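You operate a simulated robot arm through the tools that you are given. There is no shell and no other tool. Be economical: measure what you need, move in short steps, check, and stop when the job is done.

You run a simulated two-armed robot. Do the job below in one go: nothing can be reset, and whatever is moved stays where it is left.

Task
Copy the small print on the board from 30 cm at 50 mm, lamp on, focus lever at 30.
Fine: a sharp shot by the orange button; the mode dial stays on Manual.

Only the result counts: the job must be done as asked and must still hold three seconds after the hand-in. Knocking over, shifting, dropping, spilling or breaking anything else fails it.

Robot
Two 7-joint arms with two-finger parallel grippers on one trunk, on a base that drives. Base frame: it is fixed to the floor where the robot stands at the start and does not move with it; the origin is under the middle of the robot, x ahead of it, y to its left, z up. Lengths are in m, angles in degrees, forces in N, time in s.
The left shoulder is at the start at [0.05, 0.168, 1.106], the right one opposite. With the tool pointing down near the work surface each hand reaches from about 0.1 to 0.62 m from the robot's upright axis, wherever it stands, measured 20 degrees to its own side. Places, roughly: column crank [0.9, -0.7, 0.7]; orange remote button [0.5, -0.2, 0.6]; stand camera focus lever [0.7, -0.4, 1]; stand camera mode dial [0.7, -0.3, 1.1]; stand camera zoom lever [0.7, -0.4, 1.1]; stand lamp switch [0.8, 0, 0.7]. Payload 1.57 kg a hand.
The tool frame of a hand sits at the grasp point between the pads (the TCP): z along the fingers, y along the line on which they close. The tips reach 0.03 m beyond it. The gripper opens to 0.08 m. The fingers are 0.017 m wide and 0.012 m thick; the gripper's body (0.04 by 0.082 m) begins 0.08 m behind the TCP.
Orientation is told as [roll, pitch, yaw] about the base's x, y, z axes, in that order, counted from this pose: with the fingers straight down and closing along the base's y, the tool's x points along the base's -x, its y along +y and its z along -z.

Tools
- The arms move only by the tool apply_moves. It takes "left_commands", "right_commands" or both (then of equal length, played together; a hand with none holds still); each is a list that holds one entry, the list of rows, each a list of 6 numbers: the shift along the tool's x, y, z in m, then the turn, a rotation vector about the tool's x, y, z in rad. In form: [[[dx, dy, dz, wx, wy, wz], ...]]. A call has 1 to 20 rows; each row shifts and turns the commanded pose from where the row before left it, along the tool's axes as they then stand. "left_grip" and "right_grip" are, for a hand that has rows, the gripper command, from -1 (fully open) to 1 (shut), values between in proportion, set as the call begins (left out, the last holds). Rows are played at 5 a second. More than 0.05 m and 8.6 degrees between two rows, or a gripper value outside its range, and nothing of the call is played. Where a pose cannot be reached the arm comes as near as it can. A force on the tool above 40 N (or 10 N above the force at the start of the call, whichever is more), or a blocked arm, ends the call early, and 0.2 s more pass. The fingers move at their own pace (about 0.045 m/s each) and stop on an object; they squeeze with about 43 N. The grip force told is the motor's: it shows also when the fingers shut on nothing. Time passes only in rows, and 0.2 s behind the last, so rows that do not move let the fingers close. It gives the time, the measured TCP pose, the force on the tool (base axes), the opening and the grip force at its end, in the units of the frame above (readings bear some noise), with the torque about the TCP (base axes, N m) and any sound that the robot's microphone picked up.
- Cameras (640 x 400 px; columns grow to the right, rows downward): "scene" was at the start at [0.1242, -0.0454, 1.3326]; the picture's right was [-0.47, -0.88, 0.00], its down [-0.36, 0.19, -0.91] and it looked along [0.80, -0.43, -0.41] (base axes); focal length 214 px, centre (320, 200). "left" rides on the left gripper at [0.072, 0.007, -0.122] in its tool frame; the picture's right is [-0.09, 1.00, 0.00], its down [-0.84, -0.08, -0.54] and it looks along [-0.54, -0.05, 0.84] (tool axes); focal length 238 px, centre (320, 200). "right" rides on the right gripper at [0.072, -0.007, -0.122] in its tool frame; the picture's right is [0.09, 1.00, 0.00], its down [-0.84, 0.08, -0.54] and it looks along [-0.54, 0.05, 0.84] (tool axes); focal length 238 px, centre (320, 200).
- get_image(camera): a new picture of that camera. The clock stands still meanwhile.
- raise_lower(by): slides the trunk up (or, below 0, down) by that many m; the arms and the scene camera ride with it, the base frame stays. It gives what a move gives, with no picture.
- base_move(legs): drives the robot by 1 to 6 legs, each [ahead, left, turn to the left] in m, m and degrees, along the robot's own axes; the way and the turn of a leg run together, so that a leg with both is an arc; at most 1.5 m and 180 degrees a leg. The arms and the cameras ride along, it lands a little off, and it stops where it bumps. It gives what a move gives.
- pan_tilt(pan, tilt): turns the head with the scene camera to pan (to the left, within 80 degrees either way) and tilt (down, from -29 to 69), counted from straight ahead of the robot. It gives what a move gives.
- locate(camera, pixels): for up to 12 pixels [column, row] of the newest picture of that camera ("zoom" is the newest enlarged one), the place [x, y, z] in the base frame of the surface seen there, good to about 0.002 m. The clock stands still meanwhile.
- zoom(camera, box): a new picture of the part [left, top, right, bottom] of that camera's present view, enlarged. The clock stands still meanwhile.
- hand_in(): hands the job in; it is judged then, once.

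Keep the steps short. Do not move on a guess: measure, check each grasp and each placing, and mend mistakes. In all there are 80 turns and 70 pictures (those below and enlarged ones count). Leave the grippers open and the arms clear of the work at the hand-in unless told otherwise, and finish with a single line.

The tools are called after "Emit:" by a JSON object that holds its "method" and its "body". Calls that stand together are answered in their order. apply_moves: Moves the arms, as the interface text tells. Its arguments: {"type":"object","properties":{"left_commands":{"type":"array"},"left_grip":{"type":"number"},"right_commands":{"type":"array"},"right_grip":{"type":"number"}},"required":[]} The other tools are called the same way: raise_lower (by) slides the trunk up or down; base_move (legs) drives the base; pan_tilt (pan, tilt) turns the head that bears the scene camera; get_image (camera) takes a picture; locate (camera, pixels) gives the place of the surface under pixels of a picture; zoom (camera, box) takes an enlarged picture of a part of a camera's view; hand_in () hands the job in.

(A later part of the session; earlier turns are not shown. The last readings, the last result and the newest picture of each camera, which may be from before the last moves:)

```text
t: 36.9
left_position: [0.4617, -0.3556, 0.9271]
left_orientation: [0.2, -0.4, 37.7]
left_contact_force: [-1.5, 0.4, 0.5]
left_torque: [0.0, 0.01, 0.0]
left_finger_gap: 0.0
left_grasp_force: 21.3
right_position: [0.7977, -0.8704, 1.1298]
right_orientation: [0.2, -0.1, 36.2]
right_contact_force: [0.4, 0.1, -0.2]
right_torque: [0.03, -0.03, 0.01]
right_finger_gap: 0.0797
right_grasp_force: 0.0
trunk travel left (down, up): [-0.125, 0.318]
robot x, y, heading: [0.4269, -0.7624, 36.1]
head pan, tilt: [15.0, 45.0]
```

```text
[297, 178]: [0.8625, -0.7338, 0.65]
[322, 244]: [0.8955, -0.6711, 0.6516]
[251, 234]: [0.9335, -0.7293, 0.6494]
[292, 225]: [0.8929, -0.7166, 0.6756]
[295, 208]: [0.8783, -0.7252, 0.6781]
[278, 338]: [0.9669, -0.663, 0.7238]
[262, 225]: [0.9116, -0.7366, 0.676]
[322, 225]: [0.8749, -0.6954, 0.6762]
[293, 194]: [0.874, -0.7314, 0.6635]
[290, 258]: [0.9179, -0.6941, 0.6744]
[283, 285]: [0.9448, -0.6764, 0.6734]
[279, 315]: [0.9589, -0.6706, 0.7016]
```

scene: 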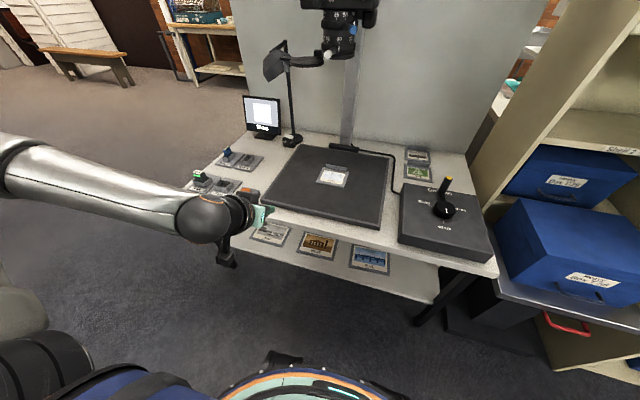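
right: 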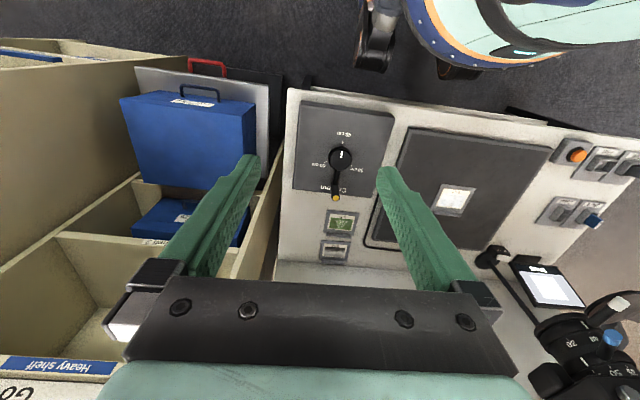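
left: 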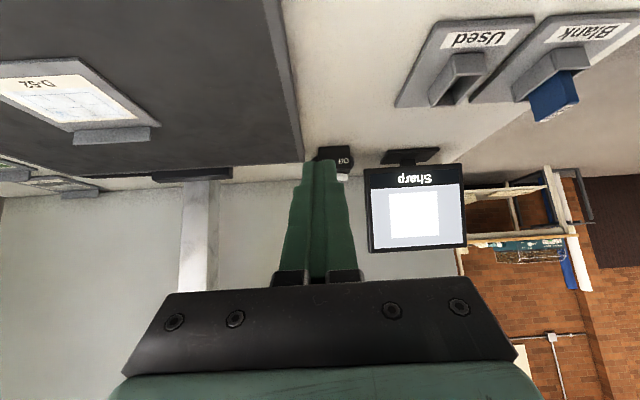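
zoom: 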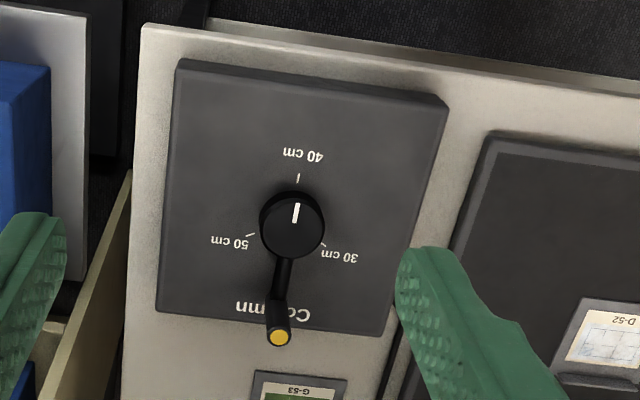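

The ticks are 120° apart around the hub at (0.896, -0.713); the handle is about 0.08 m out. I'll check the neighbouring cabinet and box heights before bringing the hand there.

Emit:
{"method": "locate", "body": {"camera": "right", "pixels": [[200, 110], [275, 175], [265, 215], [278, 250], [130, 185], [250, 150], [180, 235], [240, 120], [100, 215], [500, 390], [610, 340]]}}

Emit:
{"method": "apply_moves", "body": {"right_commands": [[[-0.03, 0.008, 0.02, 0, 0, 0], [-0.03, 0.008, 0.03, 0, 0, 0], [-0.03, 0.008, 0.03, 0, 0, 0], [-0.03, 0.008, 0.03, 0, 0, 0], [-0.03, 0.008, 0.03, 0, 0, 0], [-0.03, 0.008, 0.03, 0, 0, 0], [-0.03, 0.008, 0.03, 0, 0, 0], [-0.03, 0.008, 0.03, 0, 0, 0]]]}}

Emit:
{"method": "get_image", "body": {"camera": "right"}}

```text
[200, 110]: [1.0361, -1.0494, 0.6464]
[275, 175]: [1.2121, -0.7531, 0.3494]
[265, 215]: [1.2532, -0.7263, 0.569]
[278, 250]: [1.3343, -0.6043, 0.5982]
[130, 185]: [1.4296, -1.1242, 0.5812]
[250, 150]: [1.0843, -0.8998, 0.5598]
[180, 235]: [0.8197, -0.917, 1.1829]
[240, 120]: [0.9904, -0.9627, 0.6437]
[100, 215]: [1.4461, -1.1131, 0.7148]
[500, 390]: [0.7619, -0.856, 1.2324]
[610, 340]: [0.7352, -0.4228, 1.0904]
```

```text
t: 38.7
left_position: [0.4601, -0.3567, 0.9276]
left_orientation: [0.3, -0.3, 37.6]
left_contact_force: [-0.5, 0.5, 0.2]
left_torque: [0.0, 0.01, 0.01]
left_finger_gap: 0.0002
left_grasp_force: 21.1
right_position: [0.9573, -0.6773, 0.8991]
right_orientation: [0.1, -0.1, 36.1]
right_contact_force: [-0.6, -0.3, 1.0]
right_torque: [0.04, 0.01, -0.02]
right_finger_gap: 0.08
right_grasp_force: 0.0
trunk travel left (down, up): [-0.125, 0.318]
robot x, y, heading: [0.4299, -0.761, 35.9]
head pan, tilt: [15.0, 45.0]
```

```text
34 pictures are left
```

right: 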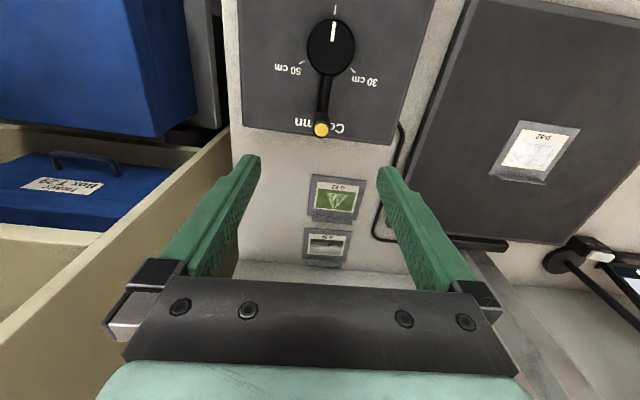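

The neighbouring box is below 0.65 m, so it is not in the way. I'll measure the handle again from here.

Emit:
{"method": "locate", "body": {"camera": "right", "pixels": [[321, 130], [316, 130], [327, 130], [322, 118], [324, 95], [331, 45], [307, 48], [355, 48], [332, 20]]}}

```text
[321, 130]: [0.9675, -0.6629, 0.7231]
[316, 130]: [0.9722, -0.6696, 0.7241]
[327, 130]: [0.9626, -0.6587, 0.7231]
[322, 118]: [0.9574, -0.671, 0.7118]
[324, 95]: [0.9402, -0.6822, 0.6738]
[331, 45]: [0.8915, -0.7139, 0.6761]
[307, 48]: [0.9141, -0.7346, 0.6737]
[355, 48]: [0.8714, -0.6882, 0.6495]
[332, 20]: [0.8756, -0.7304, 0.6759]
```

The post is centred at (0.967, -0.6635). I'll align over it and descend to z≈0.712.

Emit:
{"method": "apply_moves", "body": {"right_commands": [[[-0.016, 0.0055, 0.02, 0, 0, 0], [0, 0, 0.042, 0, 0, 0], [0, 0, 0.042, 0, 0, 0], [0, 0, 0.042, 0, 0, 0], [0, 0, 0.04, 0, 0, 0]]]}}

Emit:
{"method": "get_image", "body": {"camera": "right"}}

```text
t: 39.9
left_position: [0.4606, -0.3567, 0.9273]
left_orientation: [0.2, -0.3, 37.7]
left_contact_force: [-0.6, 0.3, 0.8]
left_torque: [0.0, -0.02, -0.04]
left_finger_gap: 0.0
left_grasp_force: 20.9
right_position: [0.9641, -0.6619, 0.7139]
right_orientation: [0.1, -0.1, 36.2]
right_contact_force: [0.4, -0.7, -1.5]
right_torque: [0.02, 0.0, -0.03]
right_finger_gap: 0.0798
right_grasp_force: 0.1
trunk travel left (down, up): [-0.125, 0.318]
robot x, y, heading: [0.4283, -0.7619, 36.3]
head pan, tilt: [15.0, 45.0]
```

```text
33 pictures are left
```

right: 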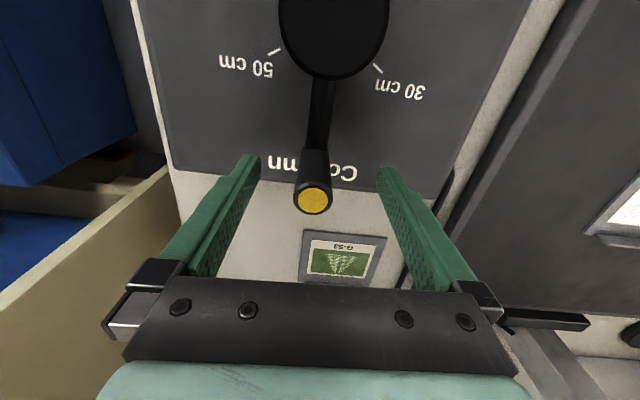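

The fingers straddle the handle. Closing.

Emit:
{"method": "apply_moves", "body": {"right_commands": [[[0, 0, 0, 0, 0, 0], [0, 0, 0, 0, 0, 0], [0, 0, 0, 0, 0, 0], [0, 0, 0, 0, 0, 0], [0, 0, 0, 0, 0, 0]]], "right_grip": 1}}

```text
t: 41.1
left_position: [0.4615, -0.3562, 0.9277]
left_orientation: [0.2, -0.4, 37.7]
left_contact_force: [-0.1, -0.3, 0.1]
left_torque: [0.04, -0.01, -0.01]
left_finger_gap: 0.0
left_grasp_force: 21.1
right_position: [0.9649, -0.6617, 0.7138]
right_orientation: [0.0, -0.1, 36.2]
right_contact_force: [5.5, -4.5, 0.6]
right_torque: [-0.27, -0.28, 0.29]
right_finger_gap: 0.0229
right_grasp_force: 28.5
trunk travel left (down, up): [-0.125, 0.318]
robot x, y, heading: [0.43, -0.7635, 36.5]
head pan, tilt: [15.0, 45.0]
```

Gripped (22.9 mm). I'll turn the crank clockwise in 10° steps, 40° first.

Emit:
{"method": "apply_moves", "body": {"right_commands": [[[0.0013, -0.0148, 0, 0, 0, 0], [0.0038, -0.0143, 0, 0, 0, 0], [0.0063, -0.0134, 0, 0, 0, 0], [0.0085, -0.0121, 0, 0, 0, 0]]]}}

Emit:
{"method": "get_image", "body": {"camera": "right"}}

```text
t: 42.1
left_position: [0.4613, -0.3569, 0.9271]
left_orientation: [0.3, -0.2, 37.7]
left_contact_force: [-0.1, -0.4, -0.1]
left_torque: [-0.01, 0.01, 0.02]
left_finger_gap: 0.0
left_grasp_force: 21.1
right_position: [0.9789, -0.7177, 0.7147]
right_orientation: [0.1, -0.2, 36.2]
right_contact_force: [-0.6, 4.6, -2.1]
right_torque: [-0.32, -0.24, -0.23]
right_finger_gap: 0.0225
right_grasp_force: 35.2
trunk travel left (down, up): [-0.125, 0.318]
robot x, y, heading: [0.4296, -0.7588, 35.9]
head pan, tilt: [15.0, 45.0]
```

```text
32 pictures are left
```

right: 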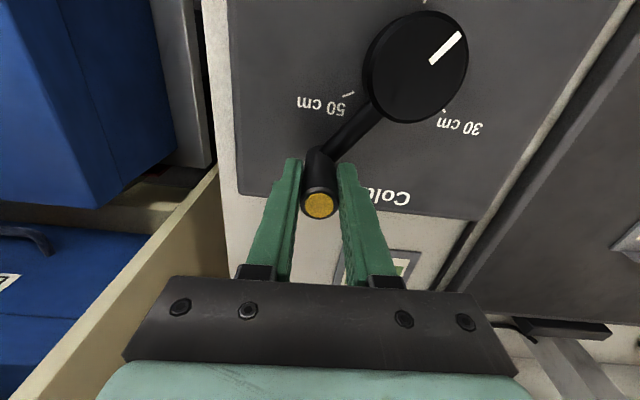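

It turns easily. Continuing to about 100°.

Emit:
{"method": "apply_moves", "body": {"right_commands": [[[0.0105, -0.0105, 0, 0, 0, 0], [0.0121, -0.0085, 0, 0, 0, 0], [0.0134, -0.0063, 0, 0, 0, 0], [0.0143, -0.0038, 0, 0, 0, 0], [0.0148, -0.0013, 0, 0, 0, 0], [0.0148, 0.0013, 0, 0, 0, 0]]]}}

Emit:
{"method": "get_image", "body": {"camera": "right"}}

```text
t: 43.5
left_position: [0.4614, -0.3581, 0.9275]
left_orientation: [0.3, -0.2, 37.6]
left_contact_force: [-0.3, 0.2, 0.5]
left_torque: [-0.01, -0.01, -0.01]
left_finger_gap: 0.0
left_grasp_force: 21.2
right_position: [0.9322, -0.7914, 0.7143]
right_orientation: [-0.2, -0.2, 36.2]
right_contact_force: [11.2, -12.4, -0.4]
right_torque: [1.03, -0.16, -0.27]
right_finger_gap: 0.023
right_grasp_force: 35.7
trunk travel left (down, up): [-0.125, 0.318]
robot x, y, heading: [0.4284, -0.7594, 36.1]
head pan, tilt: [15.0, 45.0]
```

```text
31 pictures are left
```

right: 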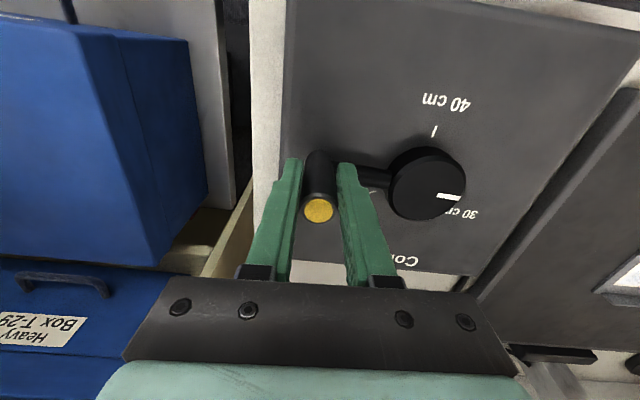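

About 102° done; the last 18°, then check the pointer against the 30 tick.

Emit:
{"method": "apply_moves", "body": {"right_commands": [[[0.0143, 0.0038, 0, 0, 0, 0], [0.0115, 0.0052, 0, 0, 0, 0], [0, 0, 0, 0, 0, 0]]]}}

Emit:
{"method": "zoom", "body": {"camera": "right", "box": [340, 80, 540, 240]}}

```text
t: 44.2
left_position: [0.4621, -0.3581, 0.9265]
left_orientation: [0.3, -0.5, 37.6]
left_contact_force: [-1.2, -0.6, -0.4]
left_torque: [0.0, -0.02, 0.06]
left_finger_gap: 0.0
left_grasp_force: 21.4
right_position: [0.91, -0.8022, 0.7139]
right_orientation: [-0.6, 0.4, 35.7]
right_contact_force: [0.3, -6.5, 2.9]
right_torque: [0.69, 0.41, -0.06]
right_finger_gap: 0.0226
right_grasp_force: 35.1
trunk travel left (down, up): [-0.125, 0.318]
robot x, y, heading: [0.4249, -0.7579, 35.8]
head pan, tilt: [15.0, 45.0]
stopped in row 3 (right hand): the force on the tool passed its limit at 41 N (the readings are from after the stop); the commanded pose is now the measured one
```

```text
2.50 times, centred on (440, 160) of right
```

zoom: 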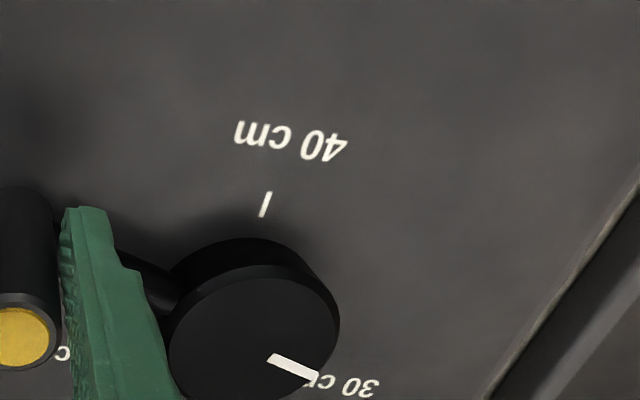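

The force limit tripped near the end, perhaps at a stop. I'll measure the pointer's direction and look at the stand.

Emit:
{"method": "locate", "body": {"camera": "zoom", "pixels": [[272, 358], [293, 367], [312, 375], [265, 205], [25, 345]]}}

Emit:
{"method": "get_image", "body": {"camera": "scene"}}

```text
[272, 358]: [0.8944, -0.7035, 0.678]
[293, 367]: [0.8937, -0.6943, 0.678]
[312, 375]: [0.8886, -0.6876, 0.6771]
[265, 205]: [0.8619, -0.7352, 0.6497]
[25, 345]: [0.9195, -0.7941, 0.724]
```

```text
29 pictures are left
```

scene: 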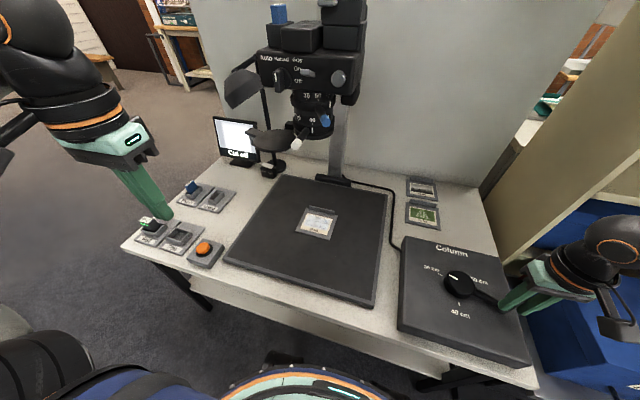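

Emit:
{"method": "zoom", "body": {"camera": "scene", "box": [395, 235, 545, 345]}}

Emit:
{"method": "locate", "body": {"camera": "zoom", "pixels": [[250, 175], [195, 160], [280, 305], [275, 205], [225, 205], [325, 205], [275, 165], [235, 172], [265, 182], [330, 185]]}}

```text
3.64 times, centred on (470, 290) of scene
```

zoom: 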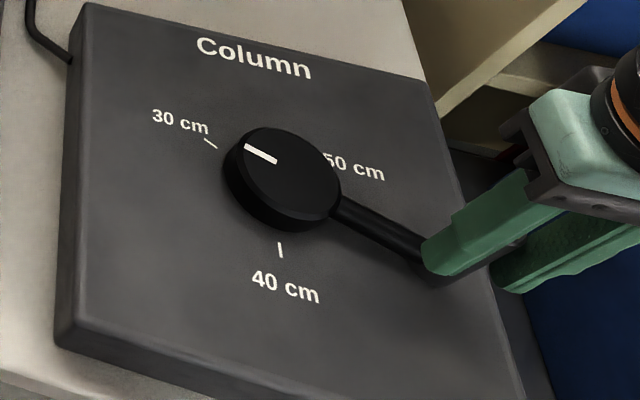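

```text
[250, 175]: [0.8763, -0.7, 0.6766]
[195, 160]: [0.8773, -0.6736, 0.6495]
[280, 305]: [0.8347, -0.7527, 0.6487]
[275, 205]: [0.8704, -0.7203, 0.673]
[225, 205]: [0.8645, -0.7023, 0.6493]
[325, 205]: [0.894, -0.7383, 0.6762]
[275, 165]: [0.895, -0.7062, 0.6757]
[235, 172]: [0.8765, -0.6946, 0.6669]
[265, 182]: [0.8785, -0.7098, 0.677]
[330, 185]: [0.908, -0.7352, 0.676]
```

Emit:
{"method": "locate", "body": {"camera": "zoom", "pixels": [[249, 150], [275, 161], [216, 148], [206, 140], [279, 243], [281, 257], [262, 155], [238, 145], [325, 190], [280, 130], [290, 215]]}}

Emit:
{"method": "zoom", "body": {"camera": "scene", "box": [205, 30, 375, 180]}}

```text
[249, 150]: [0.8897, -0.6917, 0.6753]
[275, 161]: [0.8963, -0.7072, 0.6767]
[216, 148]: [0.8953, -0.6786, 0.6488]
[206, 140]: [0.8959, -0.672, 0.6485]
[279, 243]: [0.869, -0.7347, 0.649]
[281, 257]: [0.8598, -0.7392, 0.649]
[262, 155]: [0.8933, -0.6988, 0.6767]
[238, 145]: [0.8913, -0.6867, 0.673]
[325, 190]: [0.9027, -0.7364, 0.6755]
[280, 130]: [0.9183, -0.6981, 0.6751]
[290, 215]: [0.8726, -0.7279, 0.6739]
```

```text
2.67 times, centred on (290, 105) of scene
```

zoom: 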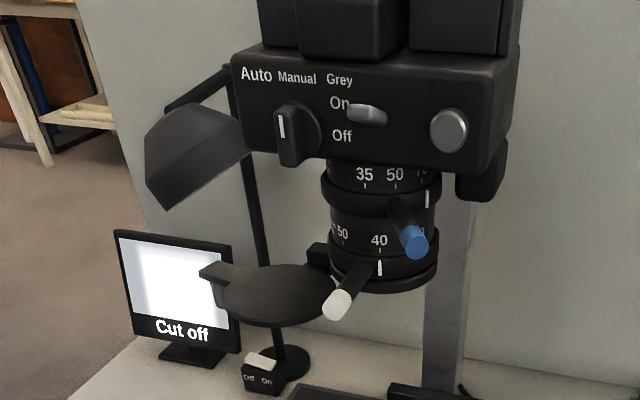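

The pointer is still about 11° short; the post slid along the fingers (it lies 12 mm ahead of the TCP). I'll release and push it from behind with the closed fingers instead. Opening and lifting first.

Emit:
{"method": "apply_moves", "body": {"right_commands": [[[0, 0, 0, 0, 0, 0], [0, 0, 0, 0, 0, 0], [0, 0, 0, 0, 0, 0], [0, 0, -0.03, 0, 0, 0], [0, 0, -0.03, 0, 0, 0], [-0.02, -0.005, 0, 0, 0, 0], [-0.02, -0.004, 0, 0, 0, 0]]], "right_grip": -1}}

Emit:
{"method": "apply_moves", "body": {"right_commands": [[[0, 0, 0, 0, 0, 0], [0, 0, 0, 0, 0, 0], [0, 0, 0, 0, 0, 0], [0, 0, 0, 0, 0, 0], [0, 0, 0, 0, 0, 0]]], "right_grip": 1}}

Emit:
{"method": "get_image", "body": {"camera": "right"}}

```text
t: 45.8
left_position: [0.4628, -0.3572, 0.9274]
left_orientation: [0.2, -0.3, 37.6]
left_contact_force: [0.1, 0.3, -0.1]
left_torque: [0.0, -0.03, -0.02]
left_finger_gap: 0.0
left_grasp_force: 20.8
right_position: [0.9479, -0.784, 0.7746]
right_orientation: [-0.6, 0.4, 35.7]
right_contact_force: [-0.6, -0.6, -0.4]
right_torque: [-0.02, 0.0, -0.01]
right_finger_gap: 0.0801
right_grasp_force: 0.1
trunk travel left (down, up): [-0.125, 0.318]
robot x, y, heading: [0.4269, -0.7627, 36.2]
head pan, tilt: [15.0, 45.0]
```

```text
t: 47.0
left_position: [0.4624, -0.3574, 0.927]
left_orientation: [0.2, -0.3, 37.6]
left_contact_force: [-0.2, 0.0, 0.2]
left_torque: [0.01, 0.01, 0.0]
left_finger_gap: 0.0001
left_grasp_force: 20.8
right_position: [0.9474, -0.7831, 0.7728]
right_orientation: [-0.6, 0.3, 35.9]
right_contact_force: [0.3, -0.5, -0.4]
right_torque: [0.01, 0.02, 0.0]
right_finger_gap: 0.0
right_grasp_force: 14.4
trunk travel left (down, up): [-0.125, 0.318]
robot x, y, heading: [0.4246, -0.7624, 35.9]
head pan, tilt: [15.0, 45.0]
```

```text
26 pictures are left
```

right: 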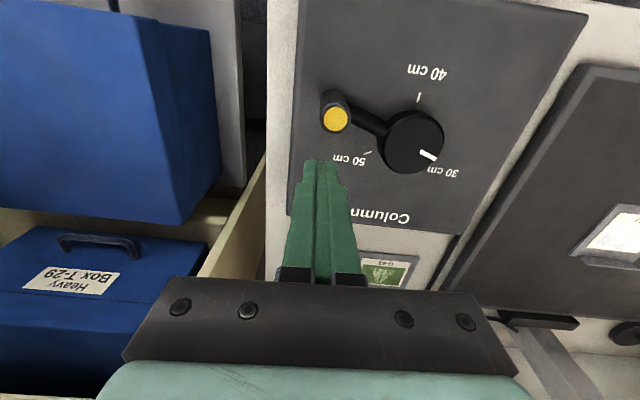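

Emit:
{"method": "locate", "body": {"camera": "right", "pixels": [[336, 118], [428, 155], [422, 151], [434, 158], [416, 135], [388, 140], [443, 140]]}}

```text
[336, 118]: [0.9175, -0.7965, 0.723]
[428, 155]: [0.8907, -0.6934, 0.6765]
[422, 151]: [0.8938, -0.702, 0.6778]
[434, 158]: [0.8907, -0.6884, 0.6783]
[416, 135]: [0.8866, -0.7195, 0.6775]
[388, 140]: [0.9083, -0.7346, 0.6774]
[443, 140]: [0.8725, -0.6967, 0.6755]
```

The handle-to-pointer line is at 104°, target about 94°. I'll lower the fist behind the post and pull in small steps.

Emit:
{"method": "apply_moves", "body": {"right_commands": [[[0, 0, 0.03, 0, 0, 0], [0, 0, 0.03, 0, 0, 0], [0.005, 0.001, 0, 0, 0, 0], [0.005, 0.001, 0, 0, 0, 0], [0.005, 0.001, 0, 0, 0, 0], [0.004, 0.002, 0, 0, 0, 0], [0.003, 0.001, 0, 0, 0, 0]]]}}

Emit:
{"method": "get_image", "body": {"camera": "right"}}

```text
t: 48.6
left_position: [0.4628, -0.3573, 0.9264]
left_orientation: [0.2, -0.2, 37.5]
left_contact_force: [0.3, 0.3, 0.6]
left_torque: [-0.02, 0.02, 0.01]
left_finger_gap: 0.0
left_grasp_force: 21.8
right_position: [0.9261, -0.7921, 0.7148]
right_orientation: [-0.6, 0.3, 35.9]
right_contact_force: [0.5, 2.4, 1.2]
right_torque: [0.06, -0.03, -0.03]
right_finger_gap: 0.0
right_grasp_force: 21.4
trunk travel left (down, up): [-0.125, 0.318]
robot x, y, heading: [0.4278, -0.7604, 36.4]
head pan, tilt: [15.0, 45.0]
```

```text
25 pictures are left
```

right: 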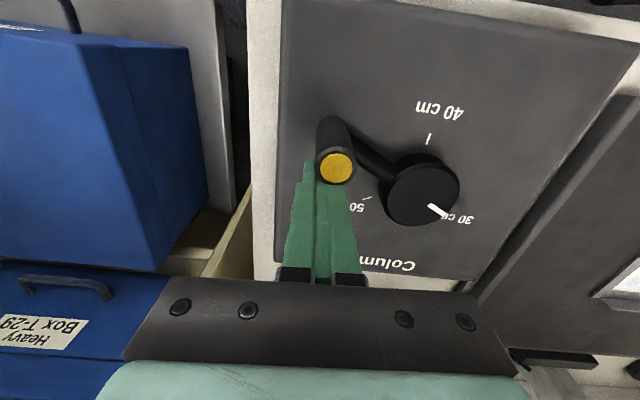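

Emit:
{"method": "locate", "body": {"camera": "right", "pixels": [[337, 167], [445, 213], [438, 210], [430, 205]]}}

Emit:
{"method": "apply_moves", "body": {"right_commands": [[[0.003, 0.0015, 0, 0, 0, 0], [0.003, 0.0015, 0, 0, 0, 0], [0.003, 0.0015, 0, 0, 0, 0], [0, 0, 0, 0, 0, 0]]]}}

Emit:
{"method": "get_image", "body": {"camera": "right"}}

```text
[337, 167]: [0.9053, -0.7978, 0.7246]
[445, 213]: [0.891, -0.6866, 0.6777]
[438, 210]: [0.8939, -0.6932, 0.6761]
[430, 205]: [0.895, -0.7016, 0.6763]
```

```text
t: 49.6
left_position: [0.4625, -0.3567, 0.9269]
left_orientation: [0.4, -0.2, 37.5]
left_contact_force: [-0.2, 0.0, -0.4]
left_torque: [0.02, -0.01, -0.02]
left_finger_gap: 0.0
left_grasp_force: 21.2
right_position: [0.9207, -0.793, 0.7151]
right_orientation: [-0.7, -0.1, 35.7]
right_contact_force: [25.4, 5.1, 0.1]
right_torque: [-0.16, 0.08, -0.01]
right_finger_gap: 0.0001
right_grasp_force: 21.3
trunk travel left (down, up): [-0.125, 0.318]
robot x, y, heading: [0.4296, -0.7603, 36.0]
head pan, tilt: [15.0, 45.0]
```

```text
24 pictures are left
```

right: 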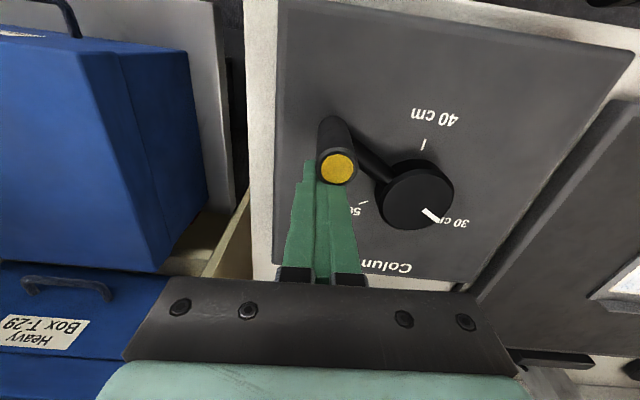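

Resistance rose to 25 N, a stop. I'll check the angle.

Emit:
{"method": "locate", "body": {"camera": "right", "pixels": [[337, 168], [440, 219], [433, 214], [426, 210]]}}

Emit:
{"method": "apply_moves", "body": {"right_commands": [[[-0.01, 0, 0, 0, 0, 0], [-0.02, 0, 0, 0, 0, 0], [0, 0, -0.045, 0, 0, 0], [0, 0, -0.045, 0, 0, 0], [0, 0, -0.045, 0, 0, 0], [0, 0, -0.045, 0, 0, 0]]]}}

Emit:
{"method": "zoom", "body": {"camera": "scene", "box": [205, 30, 375, 180]}}

Emit:
{"method": "zoom", "body": {"camera": "right", "box": [250, 0, 450, 140]}}

```text
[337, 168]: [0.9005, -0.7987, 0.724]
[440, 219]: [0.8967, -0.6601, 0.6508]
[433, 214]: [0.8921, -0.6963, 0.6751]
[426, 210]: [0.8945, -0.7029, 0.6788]
```

```text
t: 51.0
left_position: [0.4627, -0.3571, 0.9264]
left_orientation: [0.2, -0.3, 37.5]
left_contact_force: [0.2, -0.4, 0.0]
left_torque: [0.02, -0.01, -0.01]
left_finger_gap: 0.0
left_grasp_force: 21.5
right_position: [0.941, -0.7767, 0.8952]
right_orientation: [-0.5, 0.4, 35.9]
right_contact_force: [0.8, 0.4, -0.3]
right_torque: [-0.01, 0.0, 0.02]
right_finger_gap: 0.0
right_grasp_force: 21.6
trunk travel left (down, up): [-0.125, 0.318]
robot x, y, heading: [0.4289, -0.7589, 35.8]
head pan, tilt: [15.0, 45.0]
```

```text
2.67 times, centred on (290, 105) of scene
```

zoom: 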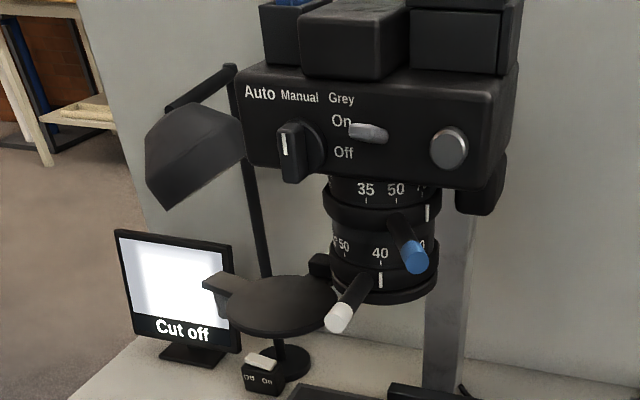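

```text
2.86 times, centred on (350, 70) of right
```

zoom: 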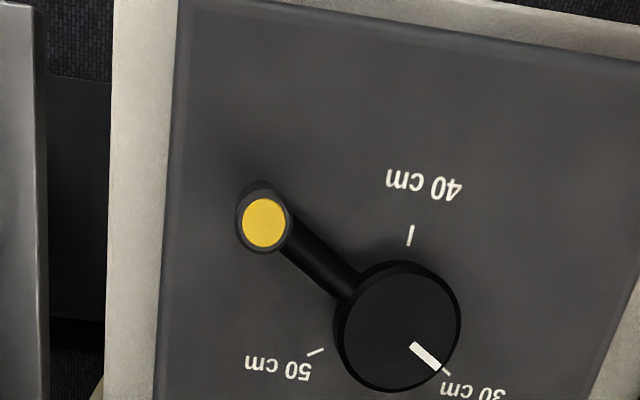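

The pointer now lines up with the 30 tick. Next the lens levers: a tight zoom with positions.

Emit:
{"method": "zoom", "body": {"camera": "scene", "box": [270, 88, 360, 160]}}

Emit:
{"method": "pan_tilt", "body": {"pan": 15, "tilt": 35}}

```text
5.56 times, centred on (315, 124) of scene
```

zoom: 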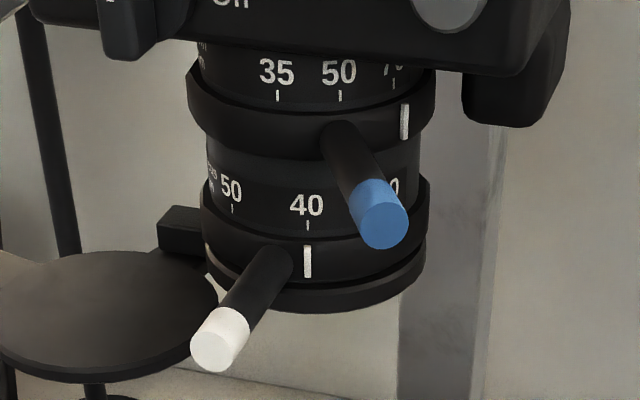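

```text
t: 51.7
left_position: [0.4616, -0.3581, 0.9275]
left_orientation: [0.2, -0.4, 37.6]
left_contact_force: [0.5, 0.5, -0.8]
left_torque: [-0.01, 0.0, 0.04]
left_finger_gap: 0.0
left_grasp_force: 21.3
right_position: [0.9413, -0.7765, 0.8954]
right_orientation: [-0.6, 0.3, 35.8]
right_contact_force: [-0.2, 0.3, -0.1]
right_torque: [0.01, -0.01, -0.03]
right_finger_gap: 0.0004
right_grasp_force: 21.3
trunk travel left (down, up): [-0.125, 0.318]
robot x, y, heading: [0.4246, -0.7604, 36.2]
head pan, tilt: [15.0, 35.0]
```

Emit:
{"method": "locate", "body": {"camera": "zoom", "pixels": [[277, 95], [340, 95], [394, 84], [404, 122], [382, 225], [345, 145], [232, 208], [307, 225], [307, 262], [222, 350], [285, 265], [340, 180]]}}

```text
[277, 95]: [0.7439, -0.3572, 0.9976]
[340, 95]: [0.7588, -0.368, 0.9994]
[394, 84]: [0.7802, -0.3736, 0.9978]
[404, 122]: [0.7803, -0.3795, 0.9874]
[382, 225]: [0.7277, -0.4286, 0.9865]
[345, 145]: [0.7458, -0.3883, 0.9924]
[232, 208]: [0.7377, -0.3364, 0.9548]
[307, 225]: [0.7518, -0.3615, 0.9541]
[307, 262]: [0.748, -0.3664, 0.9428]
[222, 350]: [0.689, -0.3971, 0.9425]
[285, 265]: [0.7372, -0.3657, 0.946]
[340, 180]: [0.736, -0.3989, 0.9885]
```

The lens axis is near (0.772, -0.336). Zoom index is at 70 and must turn about 34° leftward; focus index must turn from 40 to 30 (rightward). I'll back off 15 cm and turn the right hand to point forward, to push the levers sideways.

Emit:
{"method": "base_move", "body": {"legs": [[-0.15, 0, 0]]}}

Emit:
{"method": "apply_moves", "body": {"right_commands": [[[0, 0, 0, 0, -0.143, 0], [0, 0, 0, 0, -0.143, 0], [0, 0, 0, 0, -0.143, 0], [0, 0, 0, 0, -0.143, 0], [0, 0, 0, 0, -0.143, 0], [0, 0, 0, 0, -0.143, 0], [0, 0, 0, 0, -0.143, 0], [0, 0, 0, 0, -0.143, 0], [0, 0, 0, 0, -0.143, 0], [0, 0, 0, 0, -0.143, 0], [0, 0, 0, 0, -0.141, 0]]]}}

```text
t: 53.0
left_position: [0.3418, -0.4414, 0.9276]
left_orientation: [0.3, -0.3, 38.0]
left_contact_force: [0.1, -0.8, -0.8]
left_torque: [0.04, 0.03, -0.01]
left_finger_gap: 0.0
left_grasp_force: 20.8
right_position: [0.8247, -0.8595, 0.8953]
right_orientation: [-0.5, 0.3, 36.1]
right_contact_force: [1.0, 0.5, -0.7]
right_torque: [0.0, 0.02, -0.01]
right_finger_gap: 0.0
right_grasp_force: 21.5
trunk travel left (down, up): [-0.125, 0.318]
robot x, y, heading: [0.3098, -0.8474, 36.5]
head pan, tilt: [15.0, 35.0]
```

```text
t: 55.4
left_position: [0.342, -0.4421, 0.9279]
left_orientation: [0.2, -0.3, 37.9]
left_contact_force: [0.8, 0.0, -0.1]
left_torque: [0.01, -0.02, 0.0]
left_finger_gap: 0.0001
left_grasp_force: 21.8
right_position: [0.8694, -0.8575, 0.9034]
right_orientation: [-1.2, -74.5, 36.6]
right_contact_force: [0.3, 0.1, 0.0]
right_torque: [0.01, 0.0, 0.02]
right_finger_gap: 0.0
right_grasp_force: 21.7
right hand out of reach, approached as far as the arm can: row 7, 8, 9, 10, 11
trunk travel left (down, up): [-0.125, 0.318]
robot x, y, heading: [0.3097, -0.8508, 36.3]
head pan, tilt: [15.0, 35.0]
```

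The hand came to 75°, limited by reach there. I'll raise it and slide it left, still well in front of the stand, then check.

Emit:
{"method": "apply_moves", "body": {"right_commands": [[[-0.03, 0, 0.01, 0, 0, 0], [-0.03, 0.02, 0.01, 0, 0, 0], [-0.031, 0.03, 0.01, 0, 0, 0], [0, 0.045, 0, 0, 0, 0], [0, 0.045, 0, 0, 0, 0], [0, 0.045, 0, 0, 0, 0], [0, 0.045, 0, 0, 0, 0], [0, 0.045, 0, 0, 0, 0], [0, 0.045, 0, 0, 0, 0]]]}}

Emit:
{"method": "get_image", "body": {"camera": "scene"}}

```text
t: 57.4
left_position: [0.3411, -0.442, 0.9261]
left_orientation: [0.3, -0.4, 37.9]
left_contact_force: [0.2, -0.9, 0.1]
left_torque: [0.01, -0.01, 0.02]
left_finger_gap: 0.0
left_grasp_force: 20.7
right_position: [0.7261, -0.5642, 0.9792]
right_orientation: [-1.3, -74.5, 36.6]
right_contact_force: [0.6, 0.0, -0.1]
right_torque: [-0.02, 0.03, 0.02]
right_finger_gap: 0.0
right_grasp_force: 21.6
trunk travel left (down, up): [-0.125, 0.318]
robot x, y, heading: [0.3085, -0.8471, 36.4]
head pan, tilt: [15.0, 35.0]
```

```text
20 pictures are left
```

scene: 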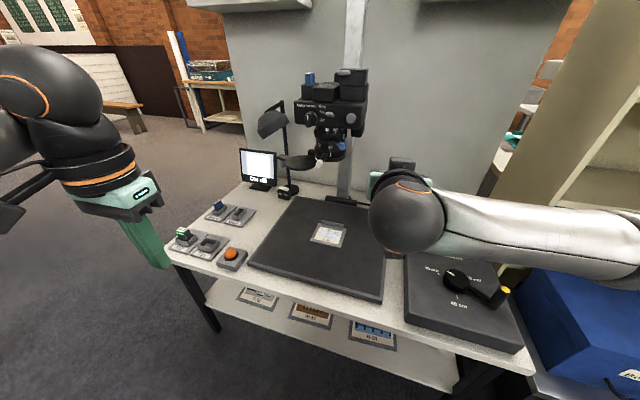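

The hand is in front of the stand at z 0.979, tilted 15° below level. I'll bring the tips just right of the zoom lever (blue tip).

Emit:
{"method": "apply_moves", "body": {"right_commands": [[[-0.006, 0.031, 0, 0, 0, 0], [-0.006, 0.03, 0, 0, 0, 0], [-0.0065, 0, 0.02, 0, 0, 0], [-0.0065, 0, 0.021, 0, 0, 0], [-0.0065, 0, 0.021, 0, 0, 0]]]}}

Emit:
{"method": "zoom", "body": {"camera": "scene", "box": [270, 70, 430, 190]}}

```text
t: 58.6
left_position: [0.3428, -0.4424, 0.928]
left_orientation: [0.2, -0.3, 37.9]
left_contact_force: [0.7, -0.3, -0.6]
left_torque: [-0.02, 0.06, 0.02]
left_finger_gap: 0.0001
left_grasp_force: 21.1
right_position: [0.7465, -0.4771, 0.9932]
right_orientation: [-1.2, -74.3, 36.7]
right_contact_force: [0.5, 0.4, 0.1]
right_torque: [-0.01, 0.0, -0.01]
right_finger_gap: 0.0
right_grasp_force: 21.8
trunk travel left (down, up): [-0.125, 0.318]
robot x, y, heading: [0.3102, -0.8464, 36.5]
head pan, tilt: [15.0, 35.0]
```

```text
3.33 times, centred on (350, 130) of scene
```

zoom: 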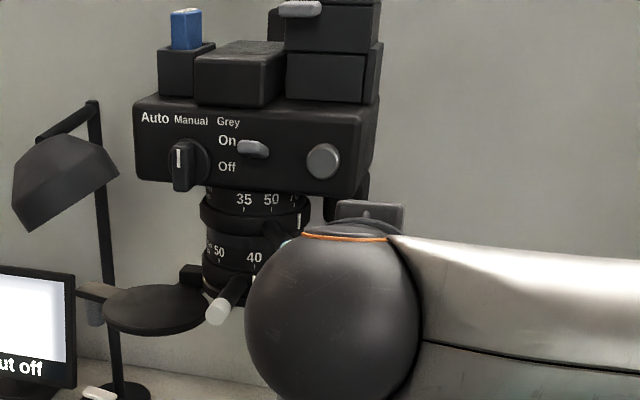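

My forearm hides the lever; I'll use the right wrist camera to check.

Emit:
{"method": "get_image", "body": {"camera": "right"}}

```text
18 pictures are left
```

right: 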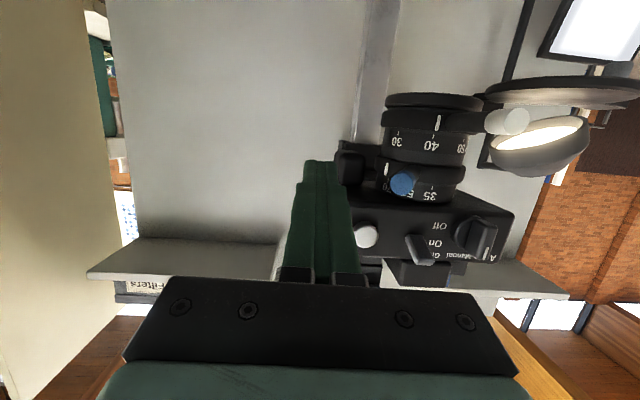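

Emit:
{"method": "locate", "body": {"camera": "right", "pixels": [[402, 183], [320, 168], [345, 180], [505, 121], [387, 170], [355, 165], [408, 168]]}}

```text
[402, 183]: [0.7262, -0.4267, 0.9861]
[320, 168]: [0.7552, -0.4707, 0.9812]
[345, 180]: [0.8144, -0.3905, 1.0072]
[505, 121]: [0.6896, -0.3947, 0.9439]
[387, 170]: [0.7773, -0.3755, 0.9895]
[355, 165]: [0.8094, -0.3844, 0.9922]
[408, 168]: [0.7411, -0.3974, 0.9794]
```

Finger and lever are at the same height (0.985). Pushing left in small steps.

Emit:
{"method": "apply_moves", "body": {"right_commands": [[[0, 0.012, 0, 0, 0, 0], [0, 0.012, 0, 0, 0, 0], [0, 0.008, 0, 0, 0, 0], [0, 0.008, 0, 0, 0, 0], [0, 0.008, 0, 0, 0, 0], [0, 0.008, 0, 0, 0, 0], [0, 0.008, 0, 0, 0, 0], [0, 0.006, 0, 0, 0, 0], [0, 0.006, 0, 0, 0, 0]]]}}

Emit:
{"method": "zoom", "body": {"camera": "right", "box": [280, 80, 440, 220]}}

```text
t: 60.6
left_position: [0.3423, -0.4423, 0.9273]
left_orientation: [0.2, -0.3, 37.8]
left_contact_force: [0.5, -0.7, 0.4]
left_torque: [-0.01, -0.02, -0.01]
left_finger_gap: 0.0
left_grasp_force: 21.1
right_position: [0.703, -0.4153, 0.9931]
right_orientation: [-1.0, -74.4, 36.7]
right_contact_force: [0.1, -0.5, 0.3]
right_torque: [0.01, 0.0, 0.02]
right_finger_gap: 0.0
right_grasp_force: 21.4
trunk travel left (down, up): [-0.125, 0.318]
robot x, y, heading: [0.3129, -0.8478, 36.4]
head pan, tilt: [15.0, 35.0]
```

```text
2.86 times, centred on (360, 150) of right
```

zoom: 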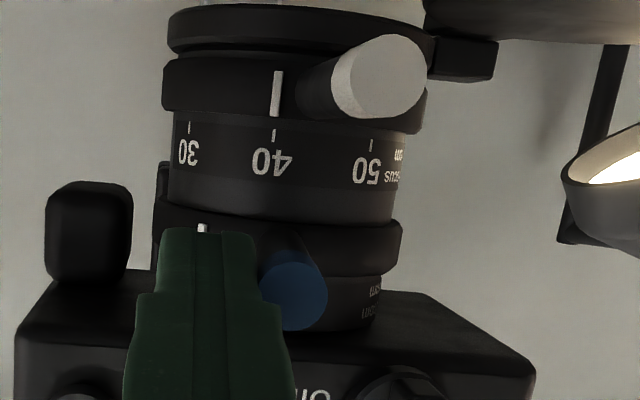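

Emit:
{"method": "locate", "body": {"camera": "zoom", "pixels": [[202, 229], [293, 295], [190, 128], [275, 136], [371, 146], [276, 90], [380, 75]]}}

```text
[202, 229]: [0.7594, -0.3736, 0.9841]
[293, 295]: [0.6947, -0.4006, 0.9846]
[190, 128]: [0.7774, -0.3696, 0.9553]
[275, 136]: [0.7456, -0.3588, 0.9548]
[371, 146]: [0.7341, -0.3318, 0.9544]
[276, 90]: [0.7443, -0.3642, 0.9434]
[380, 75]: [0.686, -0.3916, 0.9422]
```

Index is now at about 251°, the 50 tick at about 247–249°. A little more, then withdraw slightly and read it.

Emit:
{"method": "apply_moves", "body": {"right_commands": [[[0, 0.004, 0, 0, 0, 0], [0, 0, 0, 0, 0, 0], [0, -0.03, 0, 0, 0, 0], [0, -0.03, -0.01, 0, 0, 0], [0, -0.03, -0.02, 0, 0, 0]]]}}

Emit:
{"method": "zoom", "body": {"camera": "right", "box": [350, 80, 490, 210]}}

```text
t: 61.8
left_position: [0.3415, -0.4427, 0.9282]
left_orientation: [0.2, -0.3, 37.8]
left_contact_force: [0.1, -0.1, -0.6]
left_torque: [-0.03, 0.0, -0.02]
left_finger_gap: 0.0
left_grasp_force: 21.9
right_position: [0.7296, -0.5023, 1.0039]
right_orientation: [-1.2, -74.4, 36.7]
right_contact_force: [0.4, -0.1, -0.1]
right_torque: [0.0, -0.04, 0.02]
right_finger_gap: 0.0
right_grasp_force: 21.5
trunk travel left (down, up): [-0.125, 0.318]
robot x, y, heading: [0.3114, -0.8458, 36.5]
head pan, tilt: [15.0, 35.0]
```

```text
3.08 times, centred on (420, 145) of right
```

zoom: 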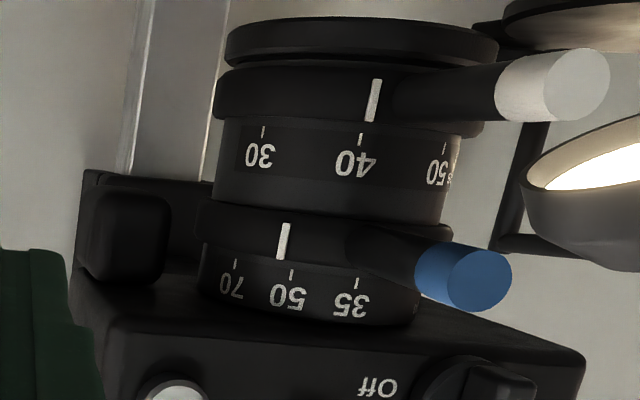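

Emit:
{"method": "locate", "body": {"camera": "zoom", "pixels": [[283, 240], [291, 273], [236, 262], [356, 283], [374, 100], [360, 138], [262, 130], [444, 147], [460, 280]]}}

```text
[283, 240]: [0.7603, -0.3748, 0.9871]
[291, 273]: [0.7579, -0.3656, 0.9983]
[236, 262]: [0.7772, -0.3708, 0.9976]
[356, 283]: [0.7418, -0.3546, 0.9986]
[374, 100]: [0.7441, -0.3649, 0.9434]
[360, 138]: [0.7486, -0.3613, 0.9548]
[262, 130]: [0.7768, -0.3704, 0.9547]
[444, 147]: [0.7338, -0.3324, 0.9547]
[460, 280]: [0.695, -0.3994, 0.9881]
```

Fitted: zoom index at 252.7°, 50 tick at 245.3°, so about 7° more. Pushing another 11 mm at the lever.

Emit:
{"method": "apply_moves", "body": {"right_commands": [[[0, 0.03, 0.02, 0, 0, 0], [0, 0.03, 0.01, 0, 0, 0], [0, 0.03, 0, 0, 0, 0], [0, 0.004, 0, 0, 0, 0], [0, 0.004, 0, 0, 0, 0], [0, 0.003, 0, 0, 0, 0], [0, 0, 0, 0, 0, 0], [0, -0.03, 0, 0, 0, 0], [0, -0.03, -0.01, 0, 0, 0], [0, -0.03, -0.02, 0, 0, 0]]]}}

Emit:
{"method": "zoom", "body": {"camera": "right", "box": [350, 80, 490, 210]}}

Emit:
{"method": "locate", "body": {"camera": "zoom", "pixels": [[300, 240], [290, 273], [305, 240], [310, 242], [480, 275], [500, 275]]}}

```text
t: 64.0
left_position: [0.3432, -0.4426, 0.9276]
left_orientation: [0.2, -0.3, 37.9]
left_contact_force: [-1.0, 0.3, -0.3]
left_torque: [0.02, 0.03, 0.0]
left_finger_gap: 0.0
left_grasp_force: 21.6
right_position: [0.7206, -0.4931, 0.9995]
right_orientation: [-1.2, -74.4, 36.6]
right_contact_force: [0.9, 0.1, 0.3]
right_torque: [0.0, 0.04, -0.03]
right_finger_gap: 0.0
right_grasp_force: 21.7
trunk travel left (down, up): [-0.125, 0.318]
robot x, y, heading: [0.3115, -0.8482, 36.2]
head pan, tilt: [15.0, 35.0]
```

```text
3.08 times, centred on (420, 145) of right
```

zoom: 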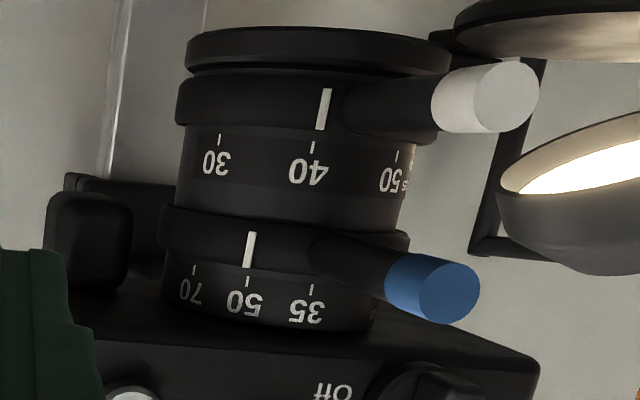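

```text
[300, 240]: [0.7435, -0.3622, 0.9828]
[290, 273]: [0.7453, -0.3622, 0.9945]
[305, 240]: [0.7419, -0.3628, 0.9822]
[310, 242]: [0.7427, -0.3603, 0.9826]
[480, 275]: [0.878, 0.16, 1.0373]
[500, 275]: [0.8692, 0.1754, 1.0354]
```

Emit:
{"method": "locate", "body": {"camera": "zoom", "pixels": [[248, 250], [247, 281], [193, 270], [311, 290], [325, 110], [312, 147], [218, 140], [397, 155], [440, 288]]}}

```text
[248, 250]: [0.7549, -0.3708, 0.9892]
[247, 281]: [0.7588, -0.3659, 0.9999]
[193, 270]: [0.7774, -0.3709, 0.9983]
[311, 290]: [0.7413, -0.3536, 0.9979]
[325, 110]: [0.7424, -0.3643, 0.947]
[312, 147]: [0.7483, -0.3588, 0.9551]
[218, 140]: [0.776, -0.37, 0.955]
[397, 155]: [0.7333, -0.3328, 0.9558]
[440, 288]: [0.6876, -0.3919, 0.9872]
```

Zoom now reads 50 within a degree or two. Next the focus lever (white tip, z 0.9425): I'll back out, lower, pass in front of the lever tips to their left side.

Emit:
{"method": "apply_moves", "body": {"right_commands": [[[0.0225, 0, -0.017, 0, 0, 0], [0.0225, 0, -0.017, 0, 0, 0], [0.022, 0, -0.016, 0, 0, 0], [0, 0.043, 0, 0, 0, 0], [0, 0.043, 0, 0, 0, 0], [0, 0.043, 0, 0, 0, 0]]]}}

Emit:
{"method": "get_image", "body": {"camera": "right"}}

```text
t: 65.4
left_position: [0.3431, -0.4431, 0.9279]
left_orientation: [0.2, -0.3, 37.9]
left_contact_force: [0.1, 0.5, -0.7]
left_torque: [0.03, 0.01, 0.01]
left_finger_gap: 0.0
left_grasp_force: 21.3
right_position: [0.5938, -0.4247, 0.9504]
right_orientation: [-1.2, -74.3, 36.6]
right_contact_force: [1.1, 0.4, -0.6]
right_torque: [-0.01, 0.04, -0.01]
right_finger_gap: 0.0001
right_grasp_force: 21.4
trunk travel left (down, up): [-0.125, 0.318]
robot x, y, heading: [0.3154, -0.8484, 36.5]
head pan, tilt: [15.0, 35.0]
```

```text
14 pictures are left
```

right: 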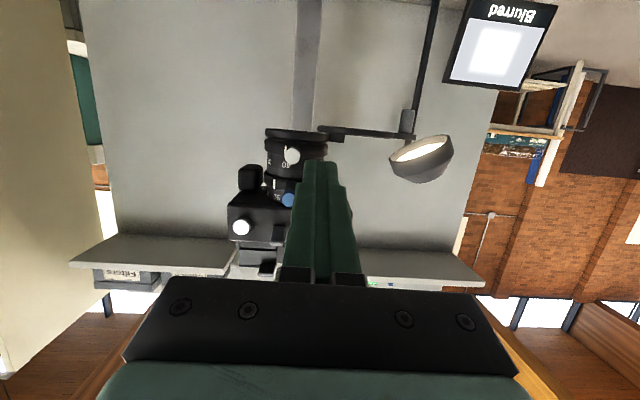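

The monitor now says "Blurred" (framing is right, focus still to set). I'll check the lever and the disc's edge positions.

Emit:
{"method": "locate", "body": {"camera": "right", "pixels": [[291, 155], [335, 133], [350, 135], [380, 136], [408, 122], [288, 199], [328, 131], [320, 165]]}}

```text
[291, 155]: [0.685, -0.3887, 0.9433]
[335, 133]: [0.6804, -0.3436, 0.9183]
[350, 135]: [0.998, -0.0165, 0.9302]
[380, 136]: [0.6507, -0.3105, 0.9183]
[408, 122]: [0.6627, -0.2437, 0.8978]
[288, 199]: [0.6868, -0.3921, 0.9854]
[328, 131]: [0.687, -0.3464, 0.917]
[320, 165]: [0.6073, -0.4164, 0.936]
```

Clearances are fine. Moving in left of the white lever, then pushing right in an arc (about 30° first).

Emit:
{"method": "apply_moves", "body": {"right_commands": [[[-0.0078, 0.004, 0.0283, 0, 0, 0], [-0.0078, 0, 0.0283, 0, 0, 0], [-0.0078, 0, 0.0283, 0, 0, 0], [0, -0.007, 0, 0, 0, 0], [0, -0.007, 0, 0, 0, 0], [0, -0.008, 0, 0, 0, 0], [-0.0005, -0.008, 0.002, 0, 0, 0], [-0.0005, -0.008, 0.002, 0, 0, 0], [-0.0005, -0.008, 0.002, 0, 0, 0], [-0.0005, -0.008, 0.002, 0, 0, 0]]]}}

Emit:
{"method": "zoom", "body": {"camera": "right", "box": [280, 70, 440, 220]}}

```text
t: 67.6
left_position: [0.3427, -0.4418, 0.9272]
left_orientation: [0.2, -0.3, 37.8]
left_contact_force: [1.0, -0.2, 0.0]
left_torque: [0.04, 0.01, 0.0]
left_finger_gap: 0.0
left_grasp_force: 21.6
right_position: [0.703, -0.41, 0.9502]
right_orientation: [-1.1, -74.5, 36.5]
right_contact_force: [-0.2, -0.9, 0.0]
right_torque: [-0.03, -0.04, 0.03]
right_finger_gap: 0.0
right_grasp_force: 21.3
trunk travel left (down, up): [-0.125, 0.318]
robot x, y, heading: [0.3077, -0.8491, 36.3]
head pan, tilt: [15.0, 35.0]
```

```text
2.67 times, centred on (360, 145) of right
```

zoom: 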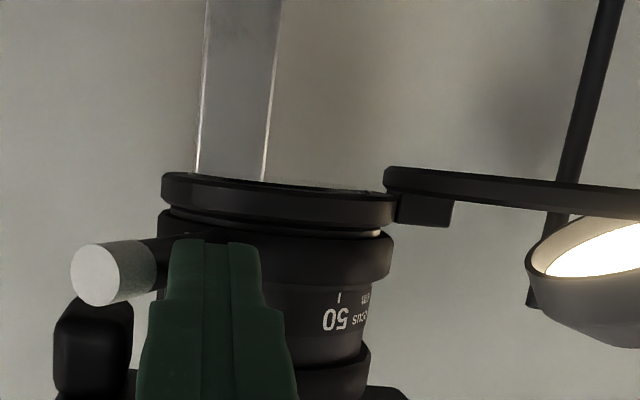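

The lever follows. Measuring its tip.

Emit:
{"method": "locate", "body": {"camera": "zoom", "pixels": [[95, 276], [90, 270], [125, 270]]}}

```text
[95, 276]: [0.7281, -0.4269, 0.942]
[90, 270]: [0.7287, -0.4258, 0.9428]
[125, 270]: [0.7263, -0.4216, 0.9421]
```

Lever at 244.5°, target about 261.5°. Pushing on along the arc by ~15°, then backing off to read the index.

Emit:
{"method": "apply_moves", "body": {"right_commands": [[[-0.0008, -0.0045, 0.0028, 0, 0, 0], [-0.0008, -0.0045, 0.0028, 0, 0, 0], [-0.0008, -0.0045, 0.0028, 0, 0, 0], [-0.0008, -0.0045, 0.0028, 0, 0, 0], [0, 0, 0, 0, 0, 0], [0.004, 0.008, -0.014, 0, 0, 0], [0.008, 0.0, -0.03, 0, 0, 0], [0.008, 0, -0.03, 0, 0, 0]]]}}

Emit:
{"method": "zoom", "body": {"camera": "right", "box": [260, 90, 400, 220]}}

```text
t: 69.4
left_position: [0.3427, -0.4437, 0.9273]
left_orientation: [0.2, -0.3, 37.9]
left_contact_force: [-0.5, -0.3, -0.3]
left_torque: [0.01, 0.05, 0.0]
left_finger_gap: 0.0001
left_grasp_force: 21.4
right_position: [0.6526, -0.4601, 0.9509]
right_orientation: [-1.2, -74.5, 36.7]
right_contact_force: [0.0, -0.9, 0.7]
right_torque: [0.02, 0.0, 0.01]
right_finger_gap: 0.0
right_grasp_force: 21.2
trunk travel left (down, up): [-0.125, 0.318]
robot x, y, heading: [0.309, -0.8456, 36.2]
head pan, tilt: [15.0, 35.0]
```

```text
3.08 times, centred on (330, 155) of right
```

zoom: 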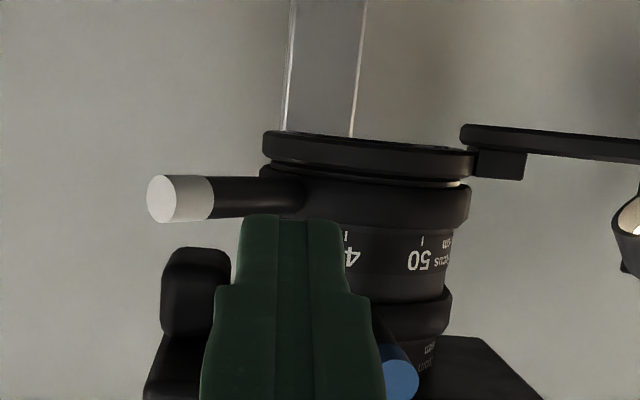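

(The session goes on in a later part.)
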